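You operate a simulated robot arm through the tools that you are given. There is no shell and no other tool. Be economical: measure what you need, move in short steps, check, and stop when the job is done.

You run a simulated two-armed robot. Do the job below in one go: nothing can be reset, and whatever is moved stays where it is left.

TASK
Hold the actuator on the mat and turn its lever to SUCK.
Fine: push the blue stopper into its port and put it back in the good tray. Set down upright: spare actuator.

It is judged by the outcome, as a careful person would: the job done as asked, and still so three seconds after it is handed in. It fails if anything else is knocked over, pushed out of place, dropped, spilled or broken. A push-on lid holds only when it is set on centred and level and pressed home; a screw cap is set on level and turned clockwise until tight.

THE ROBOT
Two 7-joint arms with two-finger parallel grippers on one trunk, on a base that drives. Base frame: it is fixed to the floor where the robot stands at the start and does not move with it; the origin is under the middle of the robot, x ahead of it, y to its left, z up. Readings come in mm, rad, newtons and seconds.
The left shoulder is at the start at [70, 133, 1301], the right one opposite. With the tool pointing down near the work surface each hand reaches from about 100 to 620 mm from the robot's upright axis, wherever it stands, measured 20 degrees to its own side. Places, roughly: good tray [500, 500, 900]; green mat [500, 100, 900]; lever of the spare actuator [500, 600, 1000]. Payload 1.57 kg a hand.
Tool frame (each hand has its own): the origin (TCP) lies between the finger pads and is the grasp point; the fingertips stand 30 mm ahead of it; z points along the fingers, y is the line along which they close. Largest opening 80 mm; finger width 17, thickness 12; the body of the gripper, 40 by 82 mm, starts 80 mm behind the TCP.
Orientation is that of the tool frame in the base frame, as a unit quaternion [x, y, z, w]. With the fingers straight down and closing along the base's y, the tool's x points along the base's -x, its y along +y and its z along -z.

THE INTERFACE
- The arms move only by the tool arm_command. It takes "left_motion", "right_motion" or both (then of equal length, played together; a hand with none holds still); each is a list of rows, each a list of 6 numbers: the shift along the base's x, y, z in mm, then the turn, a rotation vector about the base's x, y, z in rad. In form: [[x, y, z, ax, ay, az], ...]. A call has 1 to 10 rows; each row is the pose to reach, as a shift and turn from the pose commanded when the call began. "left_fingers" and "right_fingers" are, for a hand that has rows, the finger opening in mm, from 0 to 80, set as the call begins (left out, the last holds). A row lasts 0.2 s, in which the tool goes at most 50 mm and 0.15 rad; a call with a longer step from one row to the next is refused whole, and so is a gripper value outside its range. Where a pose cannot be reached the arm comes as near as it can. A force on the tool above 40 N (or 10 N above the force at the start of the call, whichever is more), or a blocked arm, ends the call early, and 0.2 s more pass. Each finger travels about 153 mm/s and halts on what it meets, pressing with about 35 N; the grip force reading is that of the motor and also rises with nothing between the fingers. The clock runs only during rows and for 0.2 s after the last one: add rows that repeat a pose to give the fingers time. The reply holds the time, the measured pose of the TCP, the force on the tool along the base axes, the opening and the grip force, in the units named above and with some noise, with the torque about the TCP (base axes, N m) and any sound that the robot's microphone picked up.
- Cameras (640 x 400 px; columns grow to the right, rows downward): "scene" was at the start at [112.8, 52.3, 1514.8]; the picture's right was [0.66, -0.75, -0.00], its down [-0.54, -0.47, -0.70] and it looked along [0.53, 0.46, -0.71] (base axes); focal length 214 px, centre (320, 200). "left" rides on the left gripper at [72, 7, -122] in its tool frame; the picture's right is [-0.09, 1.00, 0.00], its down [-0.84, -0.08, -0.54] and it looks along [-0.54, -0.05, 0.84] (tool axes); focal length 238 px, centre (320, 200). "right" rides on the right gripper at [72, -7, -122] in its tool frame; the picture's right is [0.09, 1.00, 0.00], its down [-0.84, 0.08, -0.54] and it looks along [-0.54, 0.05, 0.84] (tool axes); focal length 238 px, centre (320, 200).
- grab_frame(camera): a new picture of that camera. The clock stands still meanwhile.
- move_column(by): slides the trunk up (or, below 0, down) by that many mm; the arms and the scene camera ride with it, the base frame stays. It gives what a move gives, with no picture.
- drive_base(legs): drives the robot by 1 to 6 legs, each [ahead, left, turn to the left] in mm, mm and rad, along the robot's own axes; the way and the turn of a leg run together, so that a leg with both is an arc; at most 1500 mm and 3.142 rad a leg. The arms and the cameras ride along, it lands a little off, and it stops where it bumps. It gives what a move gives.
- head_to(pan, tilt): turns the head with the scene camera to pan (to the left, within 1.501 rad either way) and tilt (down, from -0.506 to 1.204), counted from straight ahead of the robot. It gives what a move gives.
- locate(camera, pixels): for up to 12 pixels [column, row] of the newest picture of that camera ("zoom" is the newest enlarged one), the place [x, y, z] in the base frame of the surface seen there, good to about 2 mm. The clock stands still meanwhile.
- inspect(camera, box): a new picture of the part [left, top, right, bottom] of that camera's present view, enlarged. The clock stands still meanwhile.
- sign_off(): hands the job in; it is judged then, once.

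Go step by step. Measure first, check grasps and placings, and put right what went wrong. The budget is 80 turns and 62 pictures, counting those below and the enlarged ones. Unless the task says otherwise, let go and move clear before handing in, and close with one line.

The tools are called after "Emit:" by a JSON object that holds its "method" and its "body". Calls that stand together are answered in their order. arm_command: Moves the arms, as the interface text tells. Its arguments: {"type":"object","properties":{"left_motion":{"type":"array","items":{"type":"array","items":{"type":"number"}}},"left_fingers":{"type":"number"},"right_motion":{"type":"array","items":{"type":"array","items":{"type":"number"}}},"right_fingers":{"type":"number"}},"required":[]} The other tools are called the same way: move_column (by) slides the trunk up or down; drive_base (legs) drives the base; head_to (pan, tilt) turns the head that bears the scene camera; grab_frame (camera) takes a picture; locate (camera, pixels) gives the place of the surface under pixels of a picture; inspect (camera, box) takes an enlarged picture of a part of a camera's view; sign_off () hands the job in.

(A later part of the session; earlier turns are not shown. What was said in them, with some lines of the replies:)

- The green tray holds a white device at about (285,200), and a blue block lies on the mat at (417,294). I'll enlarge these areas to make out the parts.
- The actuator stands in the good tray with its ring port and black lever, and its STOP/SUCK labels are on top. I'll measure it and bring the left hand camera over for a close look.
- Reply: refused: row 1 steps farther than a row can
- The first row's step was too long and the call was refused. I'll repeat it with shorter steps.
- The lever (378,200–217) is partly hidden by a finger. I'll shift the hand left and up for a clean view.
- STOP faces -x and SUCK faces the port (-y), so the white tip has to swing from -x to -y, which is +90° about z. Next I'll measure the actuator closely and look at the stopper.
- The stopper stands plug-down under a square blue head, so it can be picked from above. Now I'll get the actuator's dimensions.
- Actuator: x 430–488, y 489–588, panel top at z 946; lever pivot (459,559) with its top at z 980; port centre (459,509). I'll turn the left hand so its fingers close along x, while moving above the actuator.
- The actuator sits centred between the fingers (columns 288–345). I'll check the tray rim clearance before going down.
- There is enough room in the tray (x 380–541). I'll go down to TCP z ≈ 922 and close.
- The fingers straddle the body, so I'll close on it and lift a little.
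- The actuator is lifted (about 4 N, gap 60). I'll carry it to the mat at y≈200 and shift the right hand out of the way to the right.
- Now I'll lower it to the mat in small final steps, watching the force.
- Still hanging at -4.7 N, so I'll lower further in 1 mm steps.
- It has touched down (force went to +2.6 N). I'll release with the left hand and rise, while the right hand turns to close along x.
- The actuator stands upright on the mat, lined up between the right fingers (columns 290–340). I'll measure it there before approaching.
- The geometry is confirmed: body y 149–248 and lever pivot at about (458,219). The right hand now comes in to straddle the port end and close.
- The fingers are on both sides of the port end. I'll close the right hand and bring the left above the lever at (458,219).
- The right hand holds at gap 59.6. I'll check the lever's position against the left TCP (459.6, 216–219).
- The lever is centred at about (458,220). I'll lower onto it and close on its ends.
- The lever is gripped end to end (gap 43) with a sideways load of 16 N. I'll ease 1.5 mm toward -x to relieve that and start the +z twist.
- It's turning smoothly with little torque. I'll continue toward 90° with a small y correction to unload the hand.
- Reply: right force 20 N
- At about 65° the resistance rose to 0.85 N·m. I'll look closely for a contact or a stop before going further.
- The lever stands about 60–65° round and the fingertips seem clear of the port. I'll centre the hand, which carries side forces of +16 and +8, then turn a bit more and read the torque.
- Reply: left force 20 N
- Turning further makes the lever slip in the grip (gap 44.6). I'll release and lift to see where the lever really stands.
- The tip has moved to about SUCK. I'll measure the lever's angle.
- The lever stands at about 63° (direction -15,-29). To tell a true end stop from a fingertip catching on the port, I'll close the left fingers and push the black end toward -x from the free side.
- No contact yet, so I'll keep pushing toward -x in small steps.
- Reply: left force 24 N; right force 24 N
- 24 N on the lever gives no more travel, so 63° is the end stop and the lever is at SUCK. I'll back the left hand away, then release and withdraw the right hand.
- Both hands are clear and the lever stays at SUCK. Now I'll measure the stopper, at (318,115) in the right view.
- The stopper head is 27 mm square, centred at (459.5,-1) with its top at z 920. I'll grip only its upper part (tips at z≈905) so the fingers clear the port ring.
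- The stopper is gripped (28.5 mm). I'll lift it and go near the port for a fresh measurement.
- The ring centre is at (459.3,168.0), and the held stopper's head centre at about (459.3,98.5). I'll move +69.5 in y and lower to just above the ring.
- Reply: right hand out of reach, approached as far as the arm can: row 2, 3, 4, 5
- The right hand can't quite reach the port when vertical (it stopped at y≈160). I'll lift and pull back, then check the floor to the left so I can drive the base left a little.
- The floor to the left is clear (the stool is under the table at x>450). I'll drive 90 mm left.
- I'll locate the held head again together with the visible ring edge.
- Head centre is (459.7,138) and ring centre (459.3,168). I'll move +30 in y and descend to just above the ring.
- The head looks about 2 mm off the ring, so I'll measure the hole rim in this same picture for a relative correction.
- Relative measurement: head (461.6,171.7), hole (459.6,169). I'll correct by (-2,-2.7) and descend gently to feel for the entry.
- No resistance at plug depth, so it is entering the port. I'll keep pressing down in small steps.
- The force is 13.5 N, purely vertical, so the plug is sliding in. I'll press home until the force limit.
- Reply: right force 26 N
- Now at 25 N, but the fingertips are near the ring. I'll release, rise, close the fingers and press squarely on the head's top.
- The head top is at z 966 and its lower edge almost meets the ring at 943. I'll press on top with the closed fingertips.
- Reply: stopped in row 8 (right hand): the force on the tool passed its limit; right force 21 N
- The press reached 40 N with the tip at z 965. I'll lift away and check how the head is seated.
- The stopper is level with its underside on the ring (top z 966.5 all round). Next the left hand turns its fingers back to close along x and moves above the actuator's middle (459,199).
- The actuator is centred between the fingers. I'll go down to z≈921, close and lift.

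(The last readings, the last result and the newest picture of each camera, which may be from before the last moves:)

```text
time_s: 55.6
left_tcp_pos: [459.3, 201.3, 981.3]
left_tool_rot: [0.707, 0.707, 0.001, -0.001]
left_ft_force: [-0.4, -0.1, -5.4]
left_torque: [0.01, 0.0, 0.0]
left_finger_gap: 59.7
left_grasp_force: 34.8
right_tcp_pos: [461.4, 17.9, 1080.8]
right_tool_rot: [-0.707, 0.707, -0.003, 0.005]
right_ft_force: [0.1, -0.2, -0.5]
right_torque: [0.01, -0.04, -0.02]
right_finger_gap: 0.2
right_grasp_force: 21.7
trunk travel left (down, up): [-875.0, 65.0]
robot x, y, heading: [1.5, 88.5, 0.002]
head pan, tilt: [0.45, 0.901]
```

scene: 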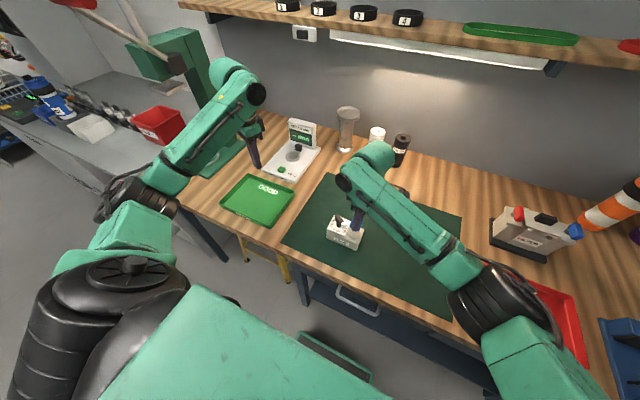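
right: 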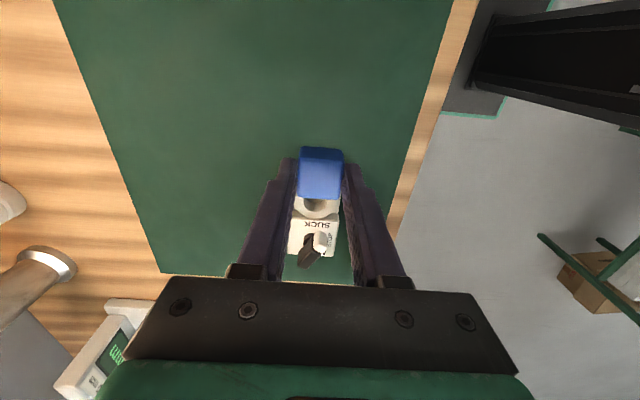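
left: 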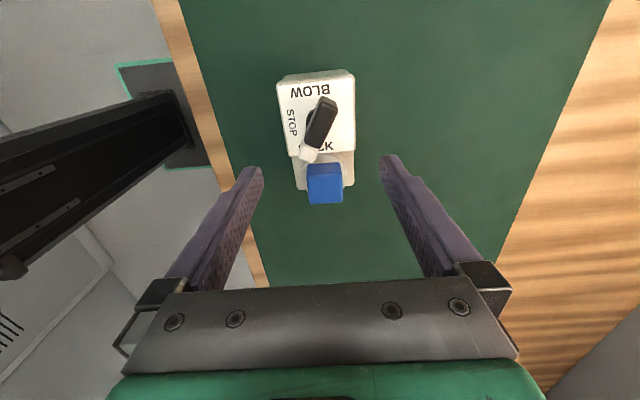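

Lifted. I'll carry it +341 mm in y back over the tray.

Emit:
{"method": "arm_command", "body": {"left_motion": [[0, 38, 0, 0, 0, 0], [0, 76, 0, 0, 0, 0], [0, 114, 0, 0, 0, 0], [0, 152, 0, 0, 0, 0], [0, 190, 0, 0, 0, 0], [0, 228, 0, 0, 0, 0], [0, 266, 0, 0, 0, 0], [0, 304, 0, 0, 0, 0], [0, 340, 0, 0, 0, 0], [0, 340, 0, 0, 0, 0]]}}

Emit:
{"method": "arm_command", "body": {"left_motion": [[0, 0, -25, 0, 0, 0], [0, 0, -45, 0, 0, 0], [0, 0, -50, 0, 0, 0], [0, 0, -52, 0, 0, 0]]}}

Emit:
{"method": "grab_frame", "body": {"camera": "scene"}}

```text
time_s: 57.8
left_tcp_pos: [458.9, 542.4, 979.8]
left_tool_rot: [0.707, 0.707, 0.0, 0.001]
left_ft_force: [-0.9, -0.2, -4.9]
left_torque: [-0.03, -0.02, 0.0]
left_finger_gap: 59.8
left_grasp_force: 34.6
right_tcp_pos: [461.2, 18.7, 1080.3]
right_tool_rot: [-0.707, 0.707, -0.002, 0.004]
right_ft_force: [-0.7, -0.2, -0.9]
right_torque: [-0.04, 0.01, 0.0]
right_finger_gap: 0.0
right_grasp_force: 21.4
trunk travel left (down, up): [-875.0, 65.0]
robot x, y, heading: [0.8, 92.0, 0.006]
head pan, tilt: [0.45, 0.901]
```

```text
time_s: 58.8
left_tcp_pos: [460.0, 540.9, 928.2]
left_tool_rot: [0.707, 0.707, 0.0, 0.0]
left_ft_force: [0.1, 0.5, -5.4]
left_torque: [-0.02, 0.01, -0.05]
left_finger_gap: 60.2
left_grasp_force: 34.8
right_tcp_pos: [461.6, 18.5, 1079.8]
right_tool_rot: [0.707, -0.707, 0.002, -0.003]
right_ft_force: [-1.8, 0.1, 0.3]
right_torque: [0.03, 0.01, 0.01]
right_finger_gap: 0.0
right_grasp_force: 21.1
trunk travel left (down, up): [-875.0, 65.0]
robot x, y, heading: [0.4, 87.7, -0.001]
head pan, tilt: [0.45, 0.901]
```

```text
4 pictures are left
```

scene: 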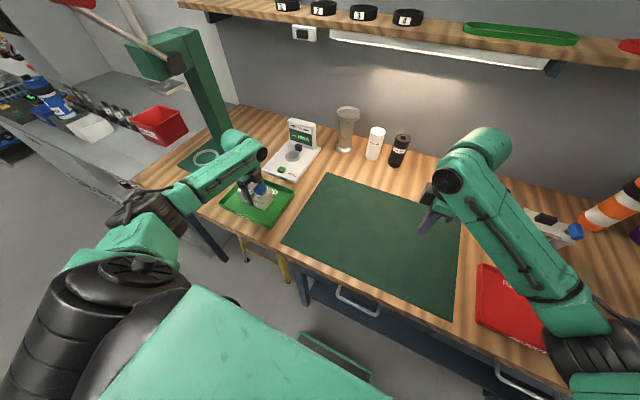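

It's over the tray and still hanging at -5.4 N. I'll lower it in 1 mm steps.

Emit:
{"method": "arm_command", "body": {"left_motion": [[0, 0, -1, 0, 0, 0], [0, 0, -2, 0, 0, 0], [0, 0, -2, 0, 0, 0]]}}

```text
time_s: 59.6
left_tcp_pos: [459.6, 540.4, 926.3]
left_tool_rot: [0.707, 0.707, 0.001, 0.001]
left_ft_force: [0.8, 1.6, -1.3]
left_torque: [0.26, 0.04, -0.12]
left_finger_gap: 59.9
left_grasp_force: 35.0
right_tcp_pos: [460.5, 18.6, 1079.4]
right_tool_rot: [0.707, -0.707, 0.003, -0.006]
right_ft_force: [-0.7, -0.2, 0.3]
right_torque: [0.02, -0.02, -0.02]
right_finger_gap: 0.0
right_grasp_force: 21.3
trunk travel left (down, up): [-875.0, 65.0]
robot x, y, heading: [-4.1, 87.9, -0.003]
head pan, tilt: [0.45, 0.901]
```

It is touching down (load falling to -1.3 N). I'll go half a millimetre further, then release and rise straight up.

Emit:
{"method": "arm_command", "body": {"left_motion": [[0, 0, -0.5, 0, 0, 0], [0, 0, -0.5, 0, 0, 0]]}}

Emit:
{"method": "arm_command", "body": {"left_motion": [[0, 0, 0, 0, 0, 0], [0, 0, 0, 0, 0, 0], [0, 0, 20, 0, 0, 0], [0, 0, 60, 0, 0, 0], [0, 0, 105, 0, 0, 0], [0, 0, 150, 0, 0, 0], [-40, -25, 165, 0, 0, 0], [-85, -40, 175, 0, 0, 0]], "left_fingers": 80}}

Emit:
{"method": "inspect", "body": {"camera": "scene", "box": [205, 155, 301, 230]}}

```text
time_s: 60.2
left_tcp_pos: [459.7, 540.6, 927.1]
left_tool_rot: [0.707, 0.707, 0.0, 0.002]
left_ft_force: [0.5, 1.5, -0.8]
left_torque: [0.31, 0.14, -0.06]
left_finger_gap: 59.8
left_grasp_force: 35.0
right_tcp_pos: [461.3, 18.3, 1080.2]
right_tool_rot: [-0.707, 0.707, -0.003, 0.005]
right_ft_force: [0.2, 0.3, 0.0]
right_torque: [0.0, -0.01, -0.01]
right_finger_gap: 0.1
right_grasp_force: 21.8
trunk travel left (down, up): [-875.0, 65.0]
robot x, y, heading: [-0.5, 89.5, 0.004]
head pan, tilt: [0.45, 0.901]
```

```text
time_s: 62.0
left_tcp_pos: [372.6, 497.2, 1108.3]
left_tool_rot: [0.707, 0.708, 0.003, 0.002]
left_ft_force: [-0.7, 0.3, 0.1]
left_torque: [-0.04, -0.05, 0.0]
left_finger_gap: 80.1
left_grasp_force: 0.1
right_tcp_pos: [458.0, 16.2, 1081.8]
right_tool_rot: [-0.707, 0.707, -0.004, 0.006]
right_ft_force: [0.1, -0.6, 0.6]
right_torque: [0.01, -0.03, 0.02]
right_finger_gap: 0.1
right_grasp_force: 21.2
trunk travel left (down, up): [-875.0, 65.0]
robot x, y, heading: [0.2, 90.0, -0.002]
head pan, tilt: [0.45, 0.901]
```

```text
5.33 times, centred on (253, 192) of scene
```

zoom: 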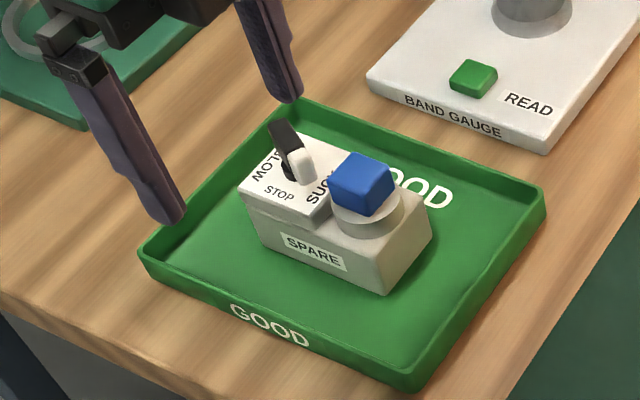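

The actuator stands upright in the tray with its stopper seated. One last check of the lever angle and stopper level.

Emit:
{"method": "locate", "body": {"camera": "zoom", "pixels": [[281, 126], [291, 146], [299, 155], [303, 155], [345, 165], [375, 175], [360, 180], [350, 185], [260, 190], [325, 215]]}}

```text
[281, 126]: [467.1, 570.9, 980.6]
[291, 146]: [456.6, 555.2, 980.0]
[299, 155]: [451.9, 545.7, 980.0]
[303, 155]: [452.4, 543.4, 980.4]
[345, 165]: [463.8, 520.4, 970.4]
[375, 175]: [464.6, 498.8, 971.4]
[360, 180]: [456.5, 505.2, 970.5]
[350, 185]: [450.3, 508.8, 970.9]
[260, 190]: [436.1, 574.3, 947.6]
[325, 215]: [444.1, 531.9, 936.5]
```

The lever still points about 60° toward SUCK at its end stop. The stopper is level, the actuator is upright in the tray and both hands are clear, so I'm handing in.

Emit:
{"method": "sign_off", "body": {}}

```text
The job is handed in.
```

I held the spare actuator on the mat and turned its lever to SUCK, pressed the blue stopper into its port, and set the actuator back upright in the good tray. The lever stopped about 63° round and would not go further under a firm push, so I took that end stop as the SUCK position.
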